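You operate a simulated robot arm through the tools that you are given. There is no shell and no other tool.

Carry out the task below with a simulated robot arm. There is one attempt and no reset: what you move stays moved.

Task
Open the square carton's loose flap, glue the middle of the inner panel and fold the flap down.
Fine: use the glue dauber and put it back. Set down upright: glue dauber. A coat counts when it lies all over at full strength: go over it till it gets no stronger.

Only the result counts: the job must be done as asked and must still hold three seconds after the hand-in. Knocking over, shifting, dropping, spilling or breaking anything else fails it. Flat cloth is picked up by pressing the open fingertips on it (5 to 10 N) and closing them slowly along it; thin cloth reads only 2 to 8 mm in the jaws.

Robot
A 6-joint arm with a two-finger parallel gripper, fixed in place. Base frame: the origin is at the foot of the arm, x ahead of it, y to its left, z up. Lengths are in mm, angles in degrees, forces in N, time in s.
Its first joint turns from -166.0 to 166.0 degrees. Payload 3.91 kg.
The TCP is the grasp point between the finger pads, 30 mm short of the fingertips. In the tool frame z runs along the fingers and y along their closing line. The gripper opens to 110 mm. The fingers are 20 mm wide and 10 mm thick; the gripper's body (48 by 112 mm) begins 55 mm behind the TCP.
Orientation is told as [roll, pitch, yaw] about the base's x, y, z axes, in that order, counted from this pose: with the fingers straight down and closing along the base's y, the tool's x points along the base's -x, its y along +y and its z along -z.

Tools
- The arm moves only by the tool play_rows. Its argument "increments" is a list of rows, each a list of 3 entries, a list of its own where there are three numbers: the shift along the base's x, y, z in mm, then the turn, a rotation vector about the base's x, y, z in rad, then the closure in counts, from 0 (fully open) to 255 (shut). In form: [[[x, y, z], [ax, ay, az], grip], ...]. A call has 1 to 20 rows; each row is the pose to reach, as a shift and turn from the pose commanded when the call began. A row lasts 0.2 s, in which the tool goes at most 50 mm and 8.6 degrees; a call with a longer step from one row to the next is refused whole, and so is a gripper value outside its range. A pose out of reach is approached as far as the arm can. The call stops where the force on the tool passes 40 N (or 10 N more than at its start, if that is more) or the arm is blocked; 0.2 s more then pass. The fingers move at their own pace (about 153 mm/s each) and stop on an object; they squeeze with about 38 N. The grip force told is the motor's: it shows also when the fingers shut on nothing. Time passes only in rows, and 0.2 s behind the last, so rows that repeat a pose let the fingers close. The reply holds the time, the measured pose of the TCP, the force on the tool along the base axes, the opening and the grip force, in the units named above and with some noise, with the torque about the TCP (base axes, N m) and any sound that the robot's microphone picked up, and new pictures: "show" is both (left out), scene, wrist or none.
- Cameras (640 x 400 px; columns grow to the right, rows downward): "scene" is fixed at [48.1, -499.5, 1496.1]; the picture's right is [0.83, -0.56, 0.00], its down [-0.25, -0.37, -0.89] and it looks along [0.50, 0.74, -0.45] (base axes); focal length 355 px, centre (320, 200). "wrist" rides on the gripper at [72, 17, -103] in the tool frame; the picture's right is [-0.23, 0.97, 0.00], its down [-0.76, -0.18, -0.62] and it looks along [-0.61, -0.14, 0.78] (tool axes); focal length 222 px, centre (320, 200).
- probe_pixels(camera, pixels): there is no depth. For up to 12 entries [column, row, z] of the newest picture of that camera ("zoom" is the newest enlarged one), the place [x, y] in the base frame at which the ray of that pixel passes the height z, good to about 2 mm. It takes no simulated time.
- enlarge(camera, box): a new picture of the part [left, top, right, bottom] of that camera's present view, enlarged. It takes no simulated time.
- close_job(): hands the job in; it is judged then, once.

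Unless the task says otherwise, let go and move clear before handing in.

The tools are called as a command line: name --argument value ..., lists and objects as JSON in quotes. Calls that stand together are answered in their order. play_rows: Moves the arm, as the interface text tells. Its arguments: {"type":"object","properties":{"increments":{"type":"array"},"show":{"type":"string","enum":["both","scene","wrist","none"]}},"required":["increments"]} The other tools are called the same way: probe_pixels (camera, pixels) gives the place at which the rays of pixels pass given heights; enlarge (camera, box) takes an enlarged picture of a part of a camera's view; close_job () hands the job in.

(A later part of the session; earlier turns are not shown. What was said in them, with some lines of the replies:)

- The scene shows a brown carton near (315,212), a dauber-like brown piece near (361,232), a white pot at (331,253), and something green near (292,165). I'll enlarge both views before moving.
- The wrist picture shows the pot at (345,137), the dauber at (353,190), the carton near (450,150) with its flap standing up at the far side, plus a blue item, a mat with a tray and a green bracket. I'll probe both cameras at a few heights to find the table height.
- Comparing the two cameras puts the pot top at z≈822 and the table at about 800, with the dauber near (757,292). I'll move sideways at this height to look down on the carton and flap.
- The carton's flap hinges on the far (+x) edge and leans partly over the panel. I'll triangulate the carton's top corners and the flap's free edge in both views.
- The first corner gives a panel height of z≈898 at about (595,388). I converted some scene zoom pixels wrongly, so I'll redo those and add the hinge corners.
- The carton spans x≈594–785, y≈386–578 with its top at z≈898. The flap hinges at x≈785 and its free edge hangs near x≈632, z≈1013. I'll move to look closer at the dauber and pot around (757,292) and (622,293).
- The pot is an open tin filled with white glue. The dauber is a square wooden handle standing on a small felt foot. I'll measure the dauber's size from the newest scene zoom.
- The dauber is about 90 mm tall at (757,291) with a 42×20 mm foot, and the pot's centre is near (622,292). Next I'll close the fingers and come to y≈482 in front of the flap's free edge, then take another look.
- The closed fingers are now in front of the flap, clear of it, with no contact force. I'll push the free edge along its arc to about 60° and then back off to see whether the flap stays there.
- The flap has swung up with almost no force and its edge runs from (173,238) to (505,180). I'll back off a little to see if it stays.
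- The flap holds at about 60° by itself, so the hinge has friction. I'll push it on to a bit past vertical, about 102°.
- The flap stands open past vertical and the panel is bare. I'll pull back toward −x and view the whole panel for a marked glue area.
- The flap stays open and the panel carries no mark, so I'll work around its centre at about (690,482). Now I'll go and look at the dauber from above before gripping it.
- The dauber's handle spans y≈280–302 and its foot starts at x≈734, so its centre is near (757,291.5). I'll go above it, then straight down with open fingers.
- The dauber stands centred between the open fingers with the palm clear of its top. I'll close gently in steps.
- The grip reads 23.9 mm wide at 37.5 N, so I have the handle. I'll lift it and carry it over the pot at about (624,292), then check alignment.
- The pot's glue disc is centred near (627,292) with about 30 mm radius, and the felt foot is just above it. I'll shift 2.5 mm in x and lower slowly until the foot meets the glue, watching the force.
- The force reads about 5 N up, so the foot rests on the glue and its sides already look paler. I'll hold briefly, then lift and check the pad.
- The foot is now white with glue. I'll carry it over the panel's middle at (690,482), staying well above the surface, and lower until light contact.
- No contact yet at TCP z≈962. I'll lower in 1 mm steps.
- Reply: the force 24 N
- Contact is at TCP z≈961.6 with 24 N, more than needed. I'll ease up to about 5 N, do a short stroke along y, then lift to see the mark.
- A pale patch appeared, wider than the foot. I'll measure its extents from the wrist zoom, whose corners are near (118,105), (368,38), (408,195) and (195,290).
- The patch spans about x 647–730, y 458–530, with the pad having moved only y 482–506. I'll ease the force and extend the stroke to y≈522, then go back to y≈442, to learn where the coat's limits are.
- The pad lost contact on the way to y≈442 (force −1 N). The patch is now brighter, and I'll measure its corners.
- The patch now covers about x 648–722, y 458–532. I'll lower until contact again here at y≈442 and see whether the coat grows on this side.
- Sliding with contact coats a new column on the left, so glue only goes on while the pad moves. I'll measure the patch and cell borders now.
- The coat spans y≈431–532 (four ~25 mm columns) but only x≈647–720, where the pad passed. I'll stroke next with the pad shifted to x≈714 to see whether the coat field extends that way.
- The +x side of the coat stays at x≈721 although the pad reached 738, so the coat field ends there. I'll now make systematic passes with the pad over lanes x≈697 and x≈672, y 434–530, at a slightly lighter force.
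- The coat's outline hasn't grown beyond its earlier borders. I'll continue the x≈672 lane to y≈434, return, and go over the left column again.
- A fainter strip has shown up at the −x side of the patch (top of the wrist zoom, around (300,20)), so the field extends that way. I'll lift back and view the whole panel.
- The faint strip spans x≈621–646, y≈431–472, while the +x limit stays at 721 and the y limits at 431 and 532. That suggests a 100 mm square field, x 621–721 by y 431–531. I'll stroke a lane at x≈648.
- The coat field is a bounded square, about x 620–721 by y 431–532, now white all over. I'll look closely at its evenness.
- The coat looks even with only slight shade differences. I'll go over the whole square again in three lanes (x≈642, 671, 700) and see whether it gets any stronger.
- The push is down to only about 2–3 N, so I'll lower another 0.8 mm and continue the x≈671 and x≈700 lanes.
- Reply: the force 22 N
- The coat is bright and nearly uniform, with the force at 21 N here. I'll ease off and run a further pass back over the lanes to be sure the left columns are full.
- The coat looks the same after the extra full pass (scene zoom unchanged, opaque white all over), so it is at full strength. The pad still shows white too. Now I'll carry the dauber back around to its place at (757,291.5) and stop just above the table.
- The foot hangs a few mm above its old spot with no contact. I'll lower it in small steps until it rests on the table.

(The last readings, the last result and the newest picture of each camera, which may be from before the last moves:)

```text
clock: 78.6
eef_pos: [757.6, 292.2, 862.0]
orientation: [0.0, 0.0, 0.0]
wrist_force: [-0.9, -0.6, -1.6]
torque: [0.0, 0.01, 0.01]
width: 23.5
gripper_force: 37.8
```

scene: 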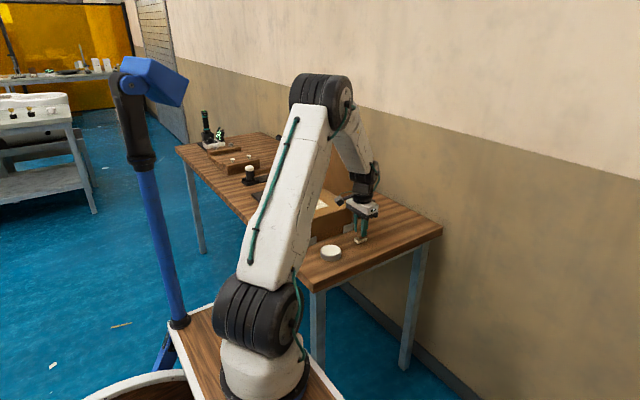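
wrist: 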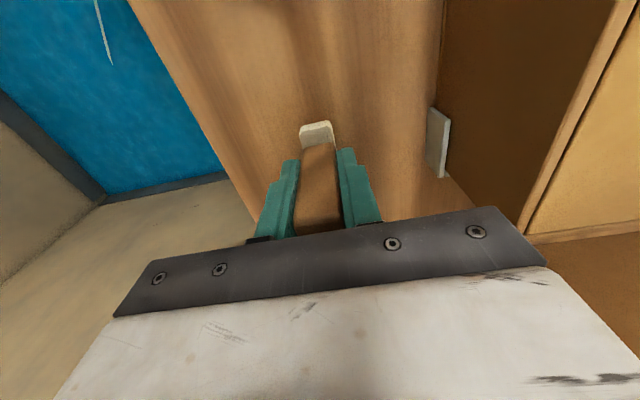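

play_rows --increments '[[[0, 0, -0.7], [0, 0, 0], 255], [[0, 0, -1.4], [0, 0, 0], 255], [[0, 0, -1.4], [0, 0, 0], 255]]' --show "scene"

enlarge --camera "scene" --box '[310, 180, 410, 270]'

```text
clock: 79.4
eef_pos: [756.9, 291.3, 861.8]
orientation: [0.0, 0.0, -0.1]
wrist_force: [0.0, 0.4, -0.9]
torque: [-0.01, -0.03, -0.01]
width: 23.6
gripper_force: 37.7
```

scene: 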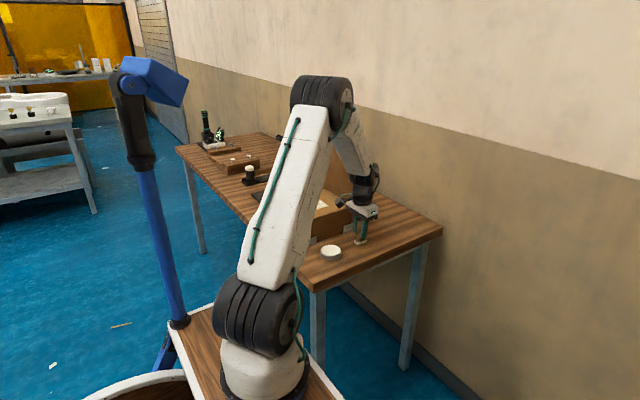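

```text
4.44 times, centred on (360, 225) of scene
```

zoom: 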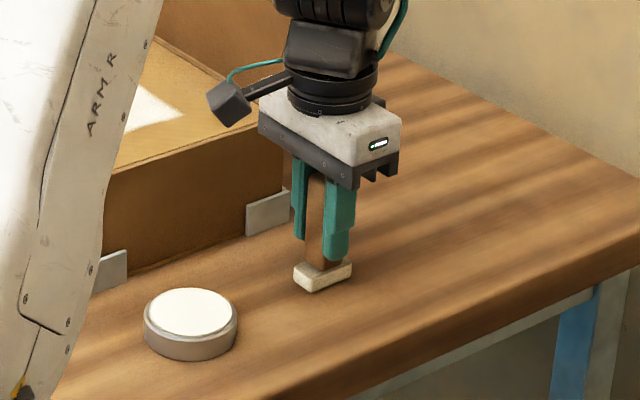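

Still about −0.9 N, so no contact yet. I'll go down another 1.5 mm.

play_rows --increments '[[[0, 0, -0.5], [0, 0, 0], 255], [[0, 0, -1], [0, 0, 0], 255], [[0, 0, -1], [0, 0, 0], 255]]' --show "none"

```text
clock: 80.2
eef_pos: [757.2, 292.5, 860.3]
orientation: [0.0, -0.1, 0.0]
wrist_force: [-3.5, -0.9, 11.5]
torque: [-0.05, 0.29, -0.02]
width: 23.7
gripper_force: 38.0
```

The foot is on the table (11.5 N). I'll ease by 0.7 mm, then open the fingers slowly and check that it stands.

play_rows --increments '[[[0, 0, 0.5], [0, 0, 0], 255], [[0, 0, 0.8], [0, 0, 0], 255], [[0, 0, 0.8], [0, 0, 0], 200], [[0, 0, 0.8], [0, 0, 0], 193], [[0, 0, 0.8], [0, 0, 0], 185], [[0, 0, 0.8], [0, 0, 0], 165], [[0, 0, 0.8], [0, 0, 0], 130], [[0, 0, 0.8], [0, 0, 0], 80], [[0, 0, 0.8], [0, 0, 0], 0], [[0, 0, 0.8], [0, 0, 0], 0]]'

enlarge --camera "scene" --box '[310, 180, 410, 270]'

```text
clock: 82.4
eef_pos: [757.0, 292.7, 861.4]
orientation: [0.0, 0.1, 0.1]
wrist_force: [-0.1, 0.7, -0.5]
torque: [0.0, 0.0, -0.01]
width: 110.0
gripper_force: 0.0
```

scene: 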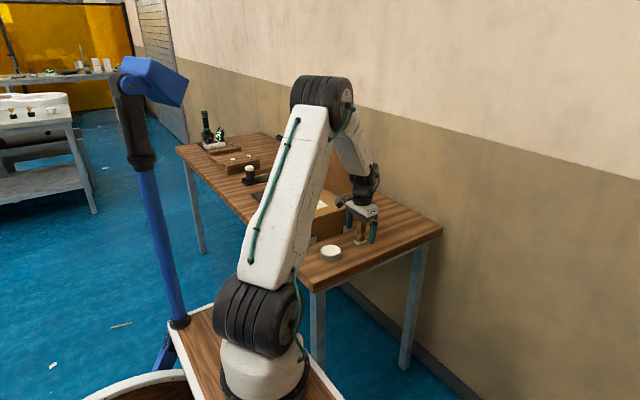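
wrist: 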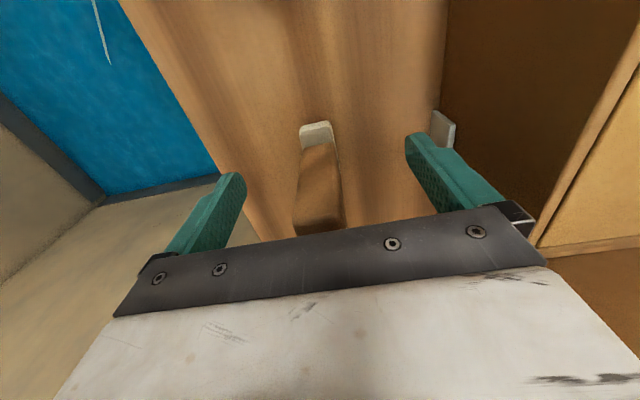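

```text
4.44 times, centred on (360, 225) of scene
```

zoom: 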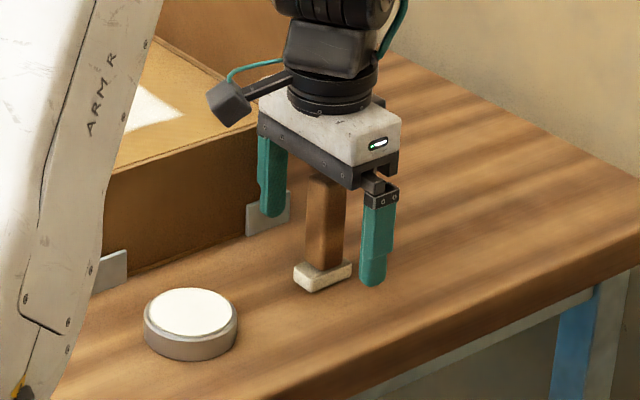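

The dauber stands upright on its old spot. I'll lift straight up, close the fingers, and check the flap's position before folding.

play_rows --increments '[[[0, 0, 20], [0, 0, 0], 0], [[0, 0, 50], [0, 0, 0], 0], [[0, 0, 90], [0, 0, 0], 0], [[0, 0, 135], [0, 0, 0], 100], [[0, 0, 180], [0, 0, 0], 200], [[0, 0, 225], [0, 0, 0], 255], [[0, 0, 265], [0, 0, 0], 255], [[0, 0, 265], [0, 0, 0], 255]]'

enlarge --camera "scene" --box '[280, 120, 400, 270]'

enlarge --camera "wrist" --box '[240, 60, 640, 280]'

```text
clock: 84.2
eef_pos: [758.4, 291.3, 1125.2]
orientation: [0.0, 0.0, 0.0]
wrist_force: [-0.3, 0.3, 0.8]
torque: [-0.02, -0.03, -0.01]
width: 0.1
gripper_force: 37.6
```

scene: 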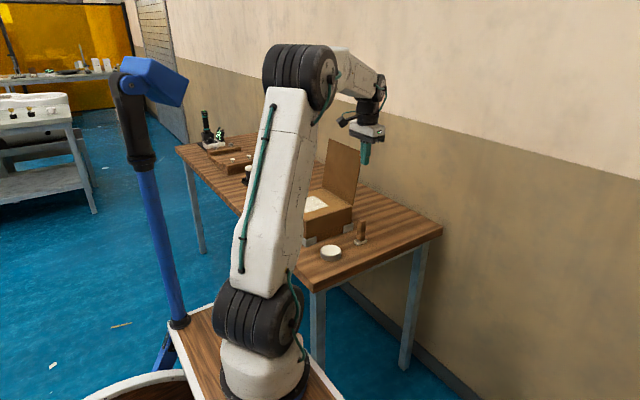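
wrist: 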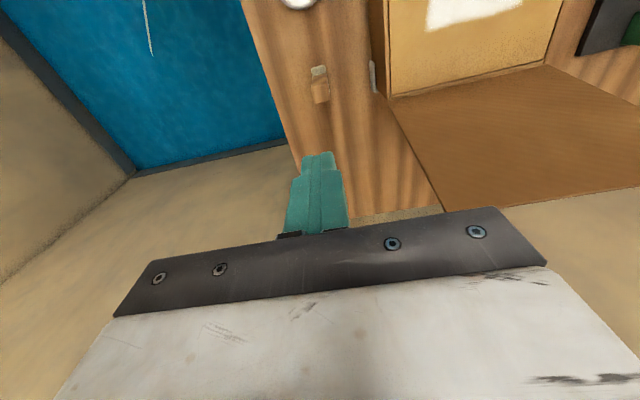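

```text
2.67 times, centred on (340, 195) of scene
```

zoom: 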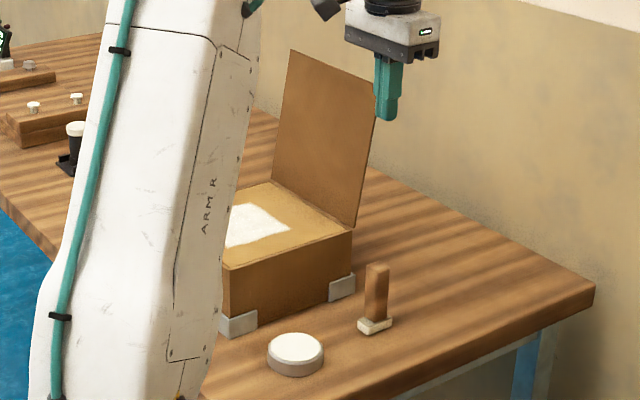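

```text
1.60 times, centred on (440, 170) of wrist
```

zoom: 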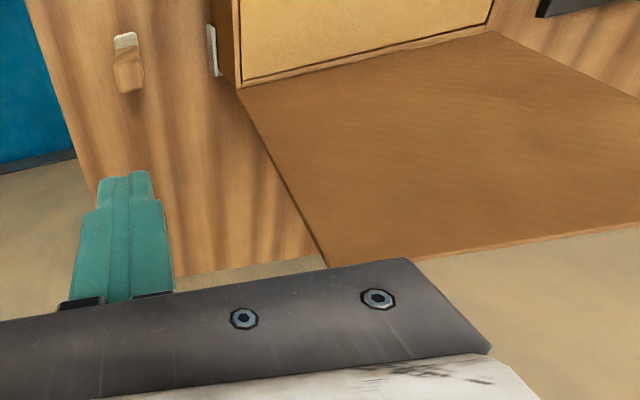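

probe_pixels --camera "scene" --pixels '[[361, 151.9, 1060], [361, 151.9, 1075], [361, 151.9, 1090], [328.75, 138.75, 1060], [328.75, 138.75, 1075], [328.75, 138.75, 1090]]'

probe_pixels --camera "wrist" --pixels '[[445, 212.5, 1060], [445, 212.5, 1075], [445, 212.5, 1090], [390, 97, 898]]'

```text
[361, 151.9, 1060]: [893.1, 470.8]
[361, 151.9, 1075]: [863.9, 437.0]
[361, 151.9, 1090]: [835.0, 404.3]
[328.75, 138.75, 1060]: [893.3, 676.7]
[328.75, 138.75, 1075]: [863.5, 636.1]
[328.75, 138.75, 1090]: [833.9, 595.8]
```

```text
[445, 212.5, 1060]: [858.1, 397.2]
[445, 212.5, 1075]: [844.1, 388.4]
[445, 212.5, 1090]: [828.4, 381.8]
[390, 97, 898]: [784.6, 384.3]
```

The flap's free edge is at about x≈832, z≈1090 (roughly 104°). I'll pass over it with raised fingers to a point behind it, near (862,410), and check the pose reached.

play_rows --increments '[[[20, 5, 25], [0, 0, 0], 255], [[60, 20, 25], [0, 0, 0], 255], [[90, 50, 25], [0, 0, 0], 255], [[106, 85, 25], [0, 0, 0], 255], [[107, 118, 25], [0, 0, 0], 255], [[107, 118, 25], [0, 0, 0], 255]]'

enlarge --camera "scene" --box '[300, 90, 420, 240]'

```text
clock: 85.6
eef_pos: [863.8, 409.2, 1151.3]
orientation: [0.0, 0.0, 0.0]
wrist_force: [-0.6, -0.5, -0.4]
torque: [0.0, 0.02, -0.04]
width: 0.1
gripper_force: 37.8
```

scene: 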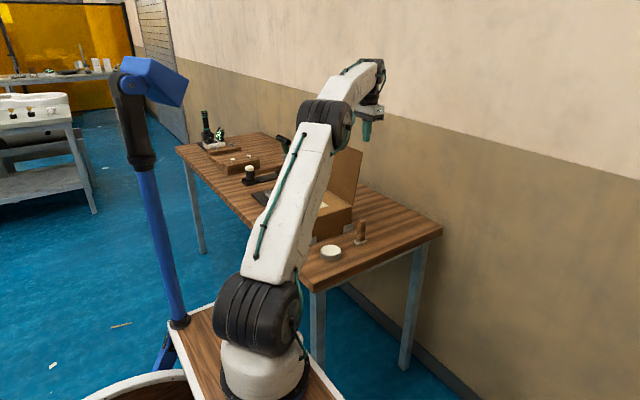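
wrist: 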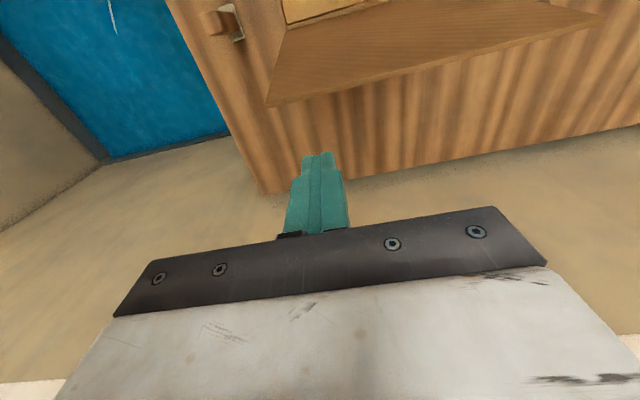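

```text
2.67 times, centred on (360, 165) of scene
```

zoom: 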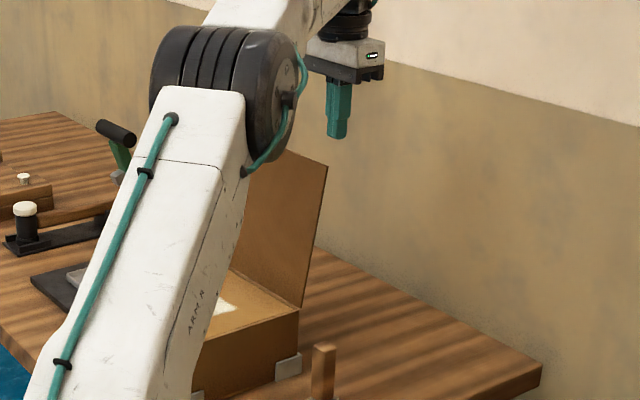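

I'm behind the flap at (864,409,1151) with nothing touching. I'll lower the fingers behind it and push it over toward −x along its arc to about 50°.

play_rows --increments '[[[0, 0, -35], [0, 0, 0], 255], [[0, 0, -70], [0, 0, 0], 255], [[-12, 0, -73], [0, 0, 0], 255], [[-25, 0, -75], [0, 0, 0], 255], [[-38, 0, -75.4], [0, 0, 0], 255], [[-51, 0, -74], [0, 0, 0], 255], [[-64, 0, -72.4], [0, 0, 0], 255], [[-77, 0, -72.4], [0, 0, 0], 255], [[-90.5, 0, -74], [0, 0, 0], 255], [[-103, 2, -76.5], [0, 0, 0], 255], [[-116, 5, -80], [0, 0, 0], 255], [[-128, 10, -85], [0, 0, 0], 255], [[-140, 15, -90.4], [0, 0, 0], 255], [[-151, 20, -97.5], [0, 0, 0], 255], [[-162, 25, -105], [0, 0, 0], 255], [[-162, 25, -105], [0, 0, 0], 255]]'

enlarge --camera "scene" --box '[280, 110, 400, 260]'

```text
clock: 89.0
eef_pos: [701.1, 434.0, 1045.8]
orientation: [0.0, -0.1, 0.0]
wrist_force: [0.0, -0.4, 0.3]
torque: [-0.04, 0.02, 0.01]
width: 0.0
gripper_force: 37.2
```

scene: 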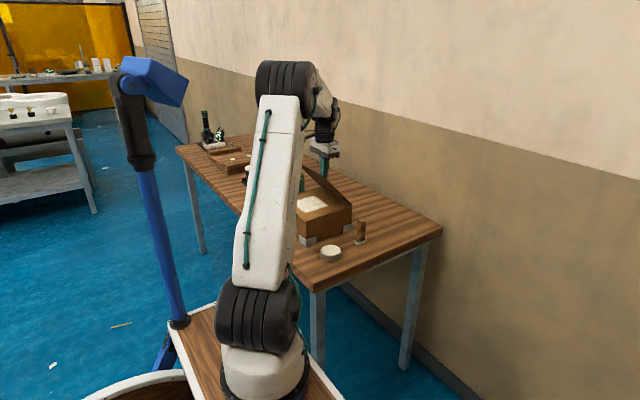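
wrist: 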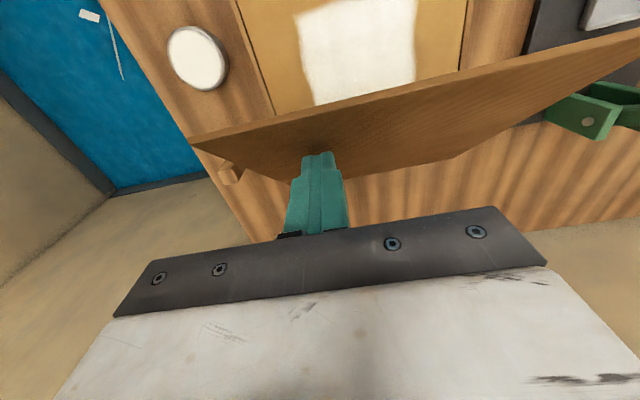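

```text
2.67 times, centred on (340, 185) of scene
```

zoom: 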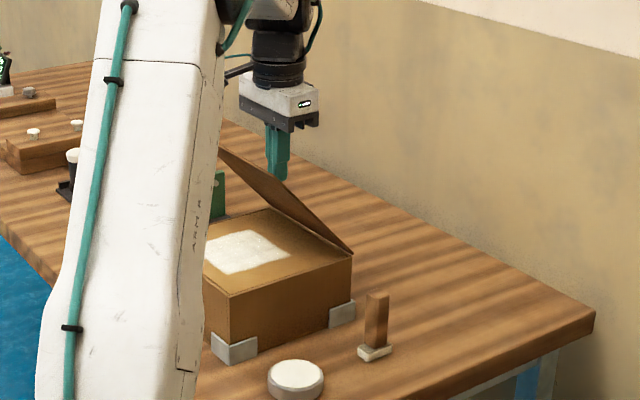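

The flap is at about 50° and following the fingers without strain. I'll keep folding it down to nearly closed while moving toward its middle.

play_rows --increments '[[[-10, 4, -8.5], [0, 0, 0], 255], [[-19, 8, -18], [0, 0, 0], 255], [[-27, 12, -28], [0, 0, 0], 255], [[-34.5, 17, -39], [0, 0, 0], 255], [[-41, 22, -50.4], [0, 0, 0], 255], [[-46, 27, -62.4], [0, 0, 0], 255], [[-50.5, 32, -74.7], [0, 0, 0], 255], [[-53.5, 37, -87.4], [0, 0, 0], 255], [[-55.5, 42, -98], [0, 0, 0], 255], [[-56, 47, -104], [0, 0, 0], 255], [[-56, 47, -107], [0, 0, 0], 255], [[-56, 47, -107], [0, 0, 0], 255]]'

enlarge --camera "scene" --box '[280, 110, 400, 260]'

```text
clock: 91.6
eef_pos: [646.1, 481.5, 938.6]
orientation: [0.0, -0.1, 0.0]
wrist_force: [-1.2, 0.6, -0.5]
torque: [0.01, -0.05, 0.01]
width: 0.0
gripper_force: 37.8
```

scene: 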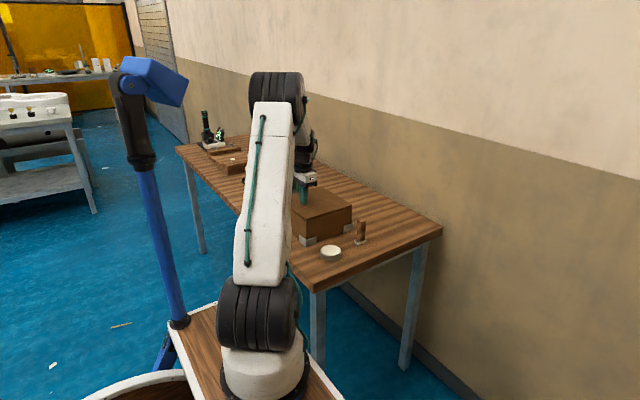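
wrist: 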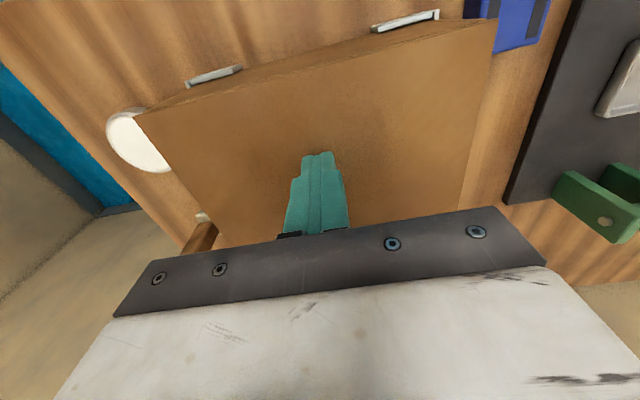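

```text
2.67 times, centred on (340, 185) of scene
```

zoom: 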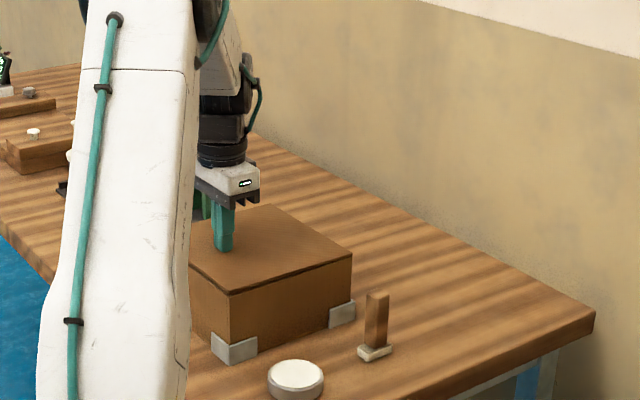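

The flap is nearly closed and the force is still around zero. I'll press it down in small steps and hold.

play_rows --increments '[[[0, 0, -1.5], [0, 0, 0], 255], [[0, 0, -3], [0, 0, 0], 255], [[0, 0, -4], [0, 0, 0], 255], [[0, 0, -5], [0, 0, 0], 255], [[0, 0, -5], [0, 0, 0], 255]]' --show "none"

```text
clock: 92.8
eef_pos: [644.5, 480.8, 933.6]
orientation: [0.0, 0.0, 0.1]
wrist_force: [0.5, -0.4, 6.4]
torque: [-0.01, -0.07, 0.03]
width: 0.0
gripper_force: 37.7
```

Contact is firm at z≈933.5 with 6 N. I'll press to about 20 N and hold a few seconds.

play_rows --increments '[[[0, 0, -0.7], [0, 0, 0], 255], [[0, 0, -1.4], [0, 0, 0], 255], [[0, 0, -1.8], [0, 0, 0], 255], [[0, 0, -1.8], [0, 0, 0], 255], [[0, 0, -1.8], [0, 0, 0], 255], [[0, 0, -1.8], [0, 0, 0], 255], [[0, 0, -1.8], [0, 0, 0], 255], [[0, 0, -1.8], [0, 0, 0], 255], [[0, 0, -1.8], [0, 0, 0], 255], [[0, 0, -1.8], [0, 0, 0], 255], [[0, 0, -1.8], [0, 0, 0], 255], [[0, 0, -1.8], [0, 0, 0], 255], [[0, 0, -1.8], [0, 0, 0], 255], [[0, 0, -1.8], [0, 0, 0], 255], [[0, 0, -1.8], [0, 0, 0], 255]]'

enlarge --camera "scene" --box '[280, 150, 380, 250]'

```text
clock: 95.2
eef_pos: [645.2, 481.8, 933.9]
orientation: [0.0, -0.1, 0.0]
wrist_force: [-2.4, -5.1, 8.5]
torque: [-0.11, 0.03, -0.02]
width: 0.0
gripper_force: 37.8
stopped in row 12: the force on the tool passed its limit at 40 N (the readings are from after the stop); the commanded pose is now the measured one
```

scene: 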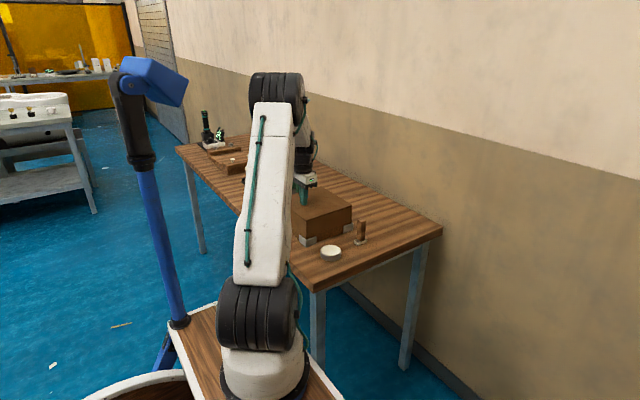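
wrist: 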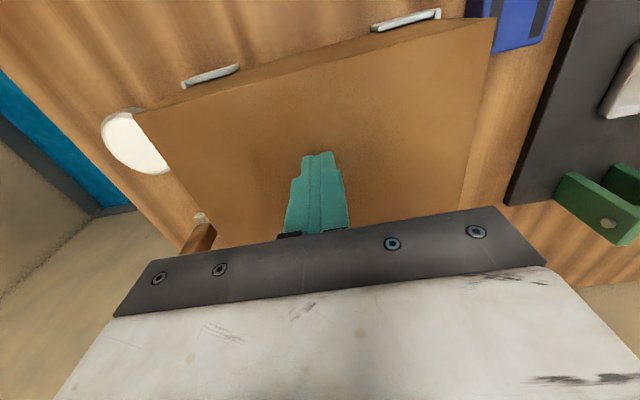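

```text
4.00 times, centred on (330, 200) of scene
```

zoom: 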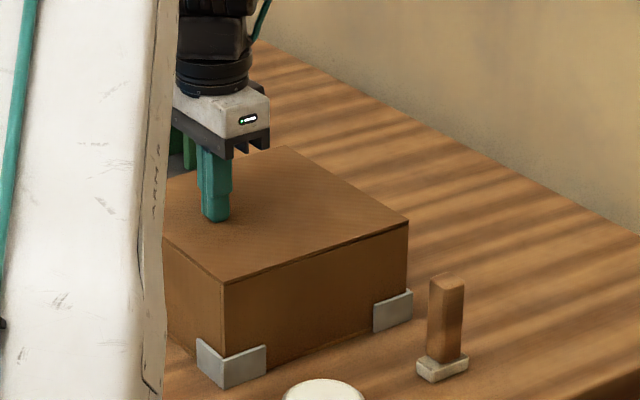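

The push built up to the 40 N limit and stopped after about 2 s; the flap lies flat on the carton. I'll lift off slowly and see whether it stays down.

play_rows --increments '[[[0, 0, 3], [0, 0, 0], 255], [[0, 0, 10], [0, 0, 0], 255], [[0, 0, 30], [0, 0, 0], 255], [[-20, 0, 60], [0, 0, 0], 255], [[-45, 10, 95], [0, 0, 0], 255], [[-45, 10, 95], [0, 0, 0], 255], [[-45, 10, 95], [0, 0, 0], 255]]'

enlarge --camera "scene" --box '[270, 160, 390, 270]'

enlarge --camera "wrist" --box '[180, 60, 460, 240]'

```text
clock: 96.8
eef_pos: [601.2, 492.8, 1028.7]
orientation: [0.1, -0.2, 0.0]
wrist_force: [0.4, 0.3, -0.4]
torque: [0.03, -0.02, -0.02]
width: 0.1
gripper_force: 37.2
```

scene: 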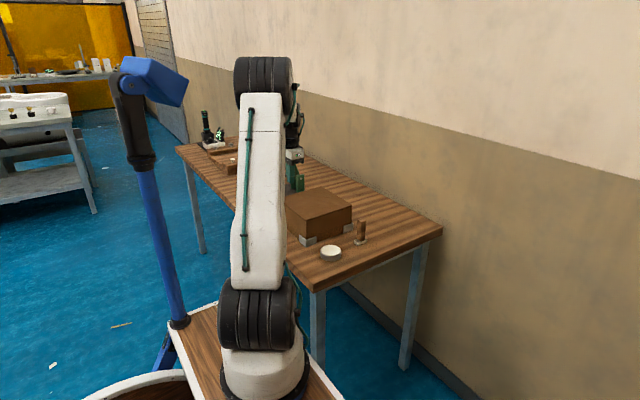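
wrist: 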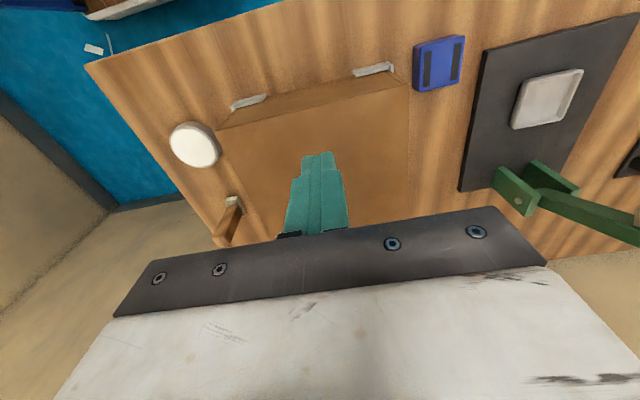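

```text
3.64 times, centred on (330, 215) of scene
```

zoom: 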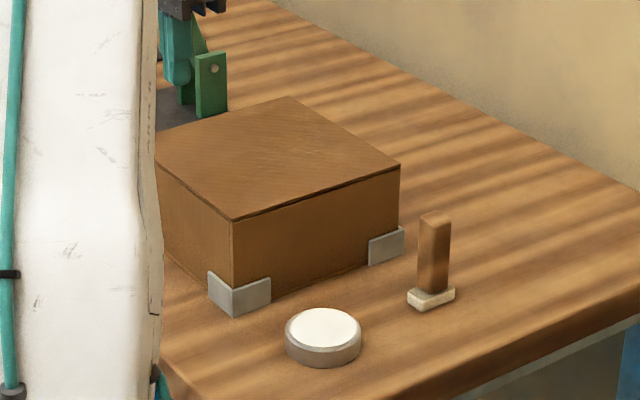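

```text
2.22 times, centred on (320, 150) of wrist
```

zoom: 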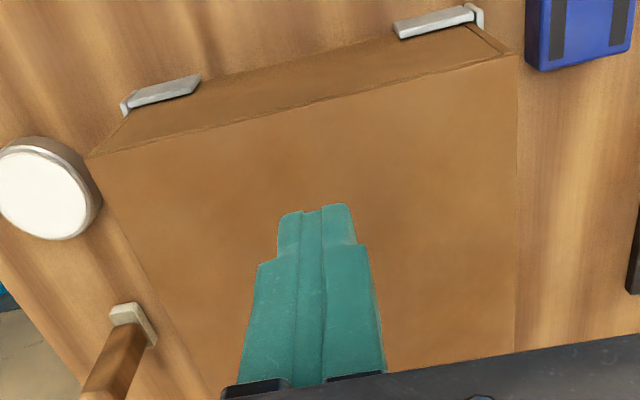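

The flap lies shut and stays so; the dauber stands upright and the pot is in place. I'll back further off, wait a moment, and compare the dauber's spot with the starting picture.

play_rows --increments '[[[-20, 0, 40], [0, 0, 0], 200], [[-40, 0, 80], [0, 0, 0], 100], [[-60, 0, 115], [0, 0, 0], 0], [[-60, 0, 115], [0, 0, 0], 0], [[-60, 0, 115], [0, 0, 0], 0], [[-60, 0, 115], [0, 0, 0], 0], [[-60, 0, 115], [0, 0, 0], 0], [[-60, 0, 115], [0, 0, 0], 0], [[-60, 0, 115], [0, 0, 0], 0], [[-60, 0, 115], [0, 0, 0], 0], [[-60, 0, 115], [0, 0, 0], 0]]'

enlarge --camera "scene" --box '[310, 205, 390, 275]'

enlarge --camera "wrist" --box '[180, 60, 460, 240]'

```text
clock: 99.2
eef_pos: [540.8, 491.4, 1143.7]
orientation: [0.2, -0.1, 0.0]
wrist_force: [0.4, 0.0, 0.6]
torque: [0.01, -0.03, -0.02]
width: 109.9
gripper_force: 0.1
```

scene: 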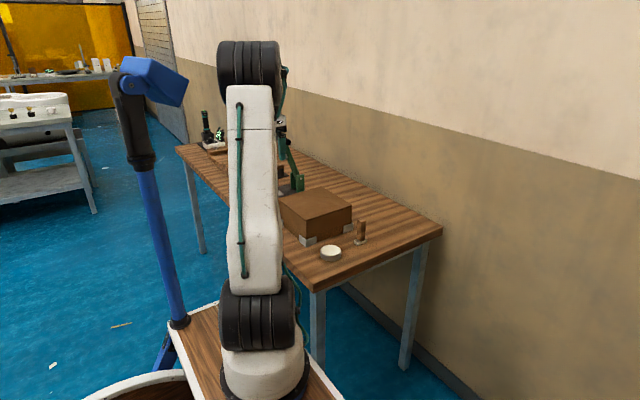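
wrist: 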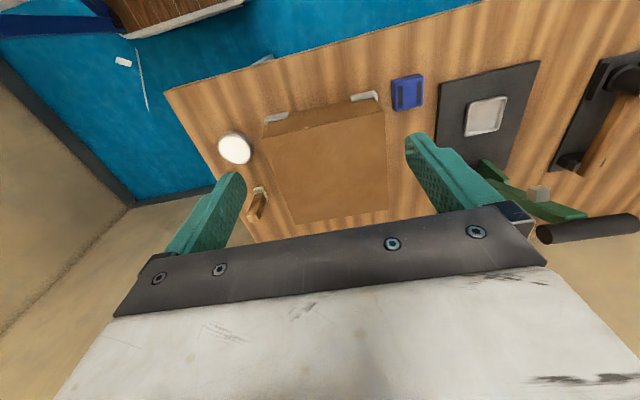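

```text
5.71 times, centred on (350, 240) of scene
```

zoom: 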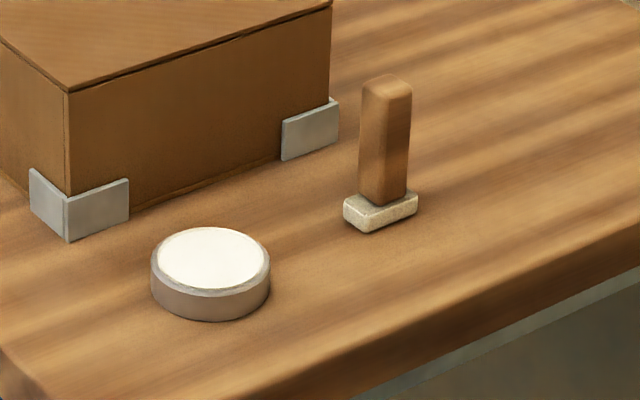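

```text
2.22 times, centred on (320, 150) of wrist
```

zoom: 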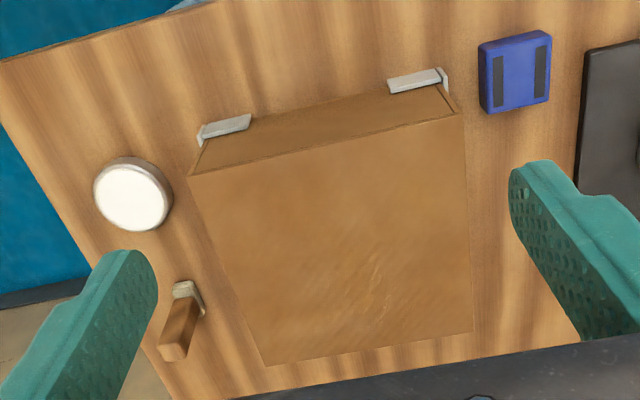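

The flap has stayed flat for over two seconds since I let go. The dauber stands upright within about 1 mm of its starting spot (its foot is near (380,213) in the zoom, as before), and the arm is clear with nothing else moved. I'm handing in.

close_job

```text
The job is handed in.
```

The job is handed in, and I don't have the verdict. The carton's flap is glued and folded shut, and the glue dauber stands upright back in its place.

- **Flap:** I opened it past vertical before gluing. Afterwards I folded it down and pressed it until the force limit stopped the push. In the last picture, about four seconds after I lifted off, it still lay flat.
- **Glue:** The dauber left a white square of about 100 mm on the inner panel, roughly x 620–721 and y 431–532. The square lies about 20 mm nearer the arm than the panel's centre. Pressing beyond its edges left no mark. I went over it until a last full pass made no visible difference.
- **Dauber:** It is within about 1 mm of where it stood at the start.
- **Everything else:** The pot and the other items on the table look unmoved.

I dipped the dauber only once. The foot still showed white after the last pass, so I took the coat as full strength rather than the dauber running dry.
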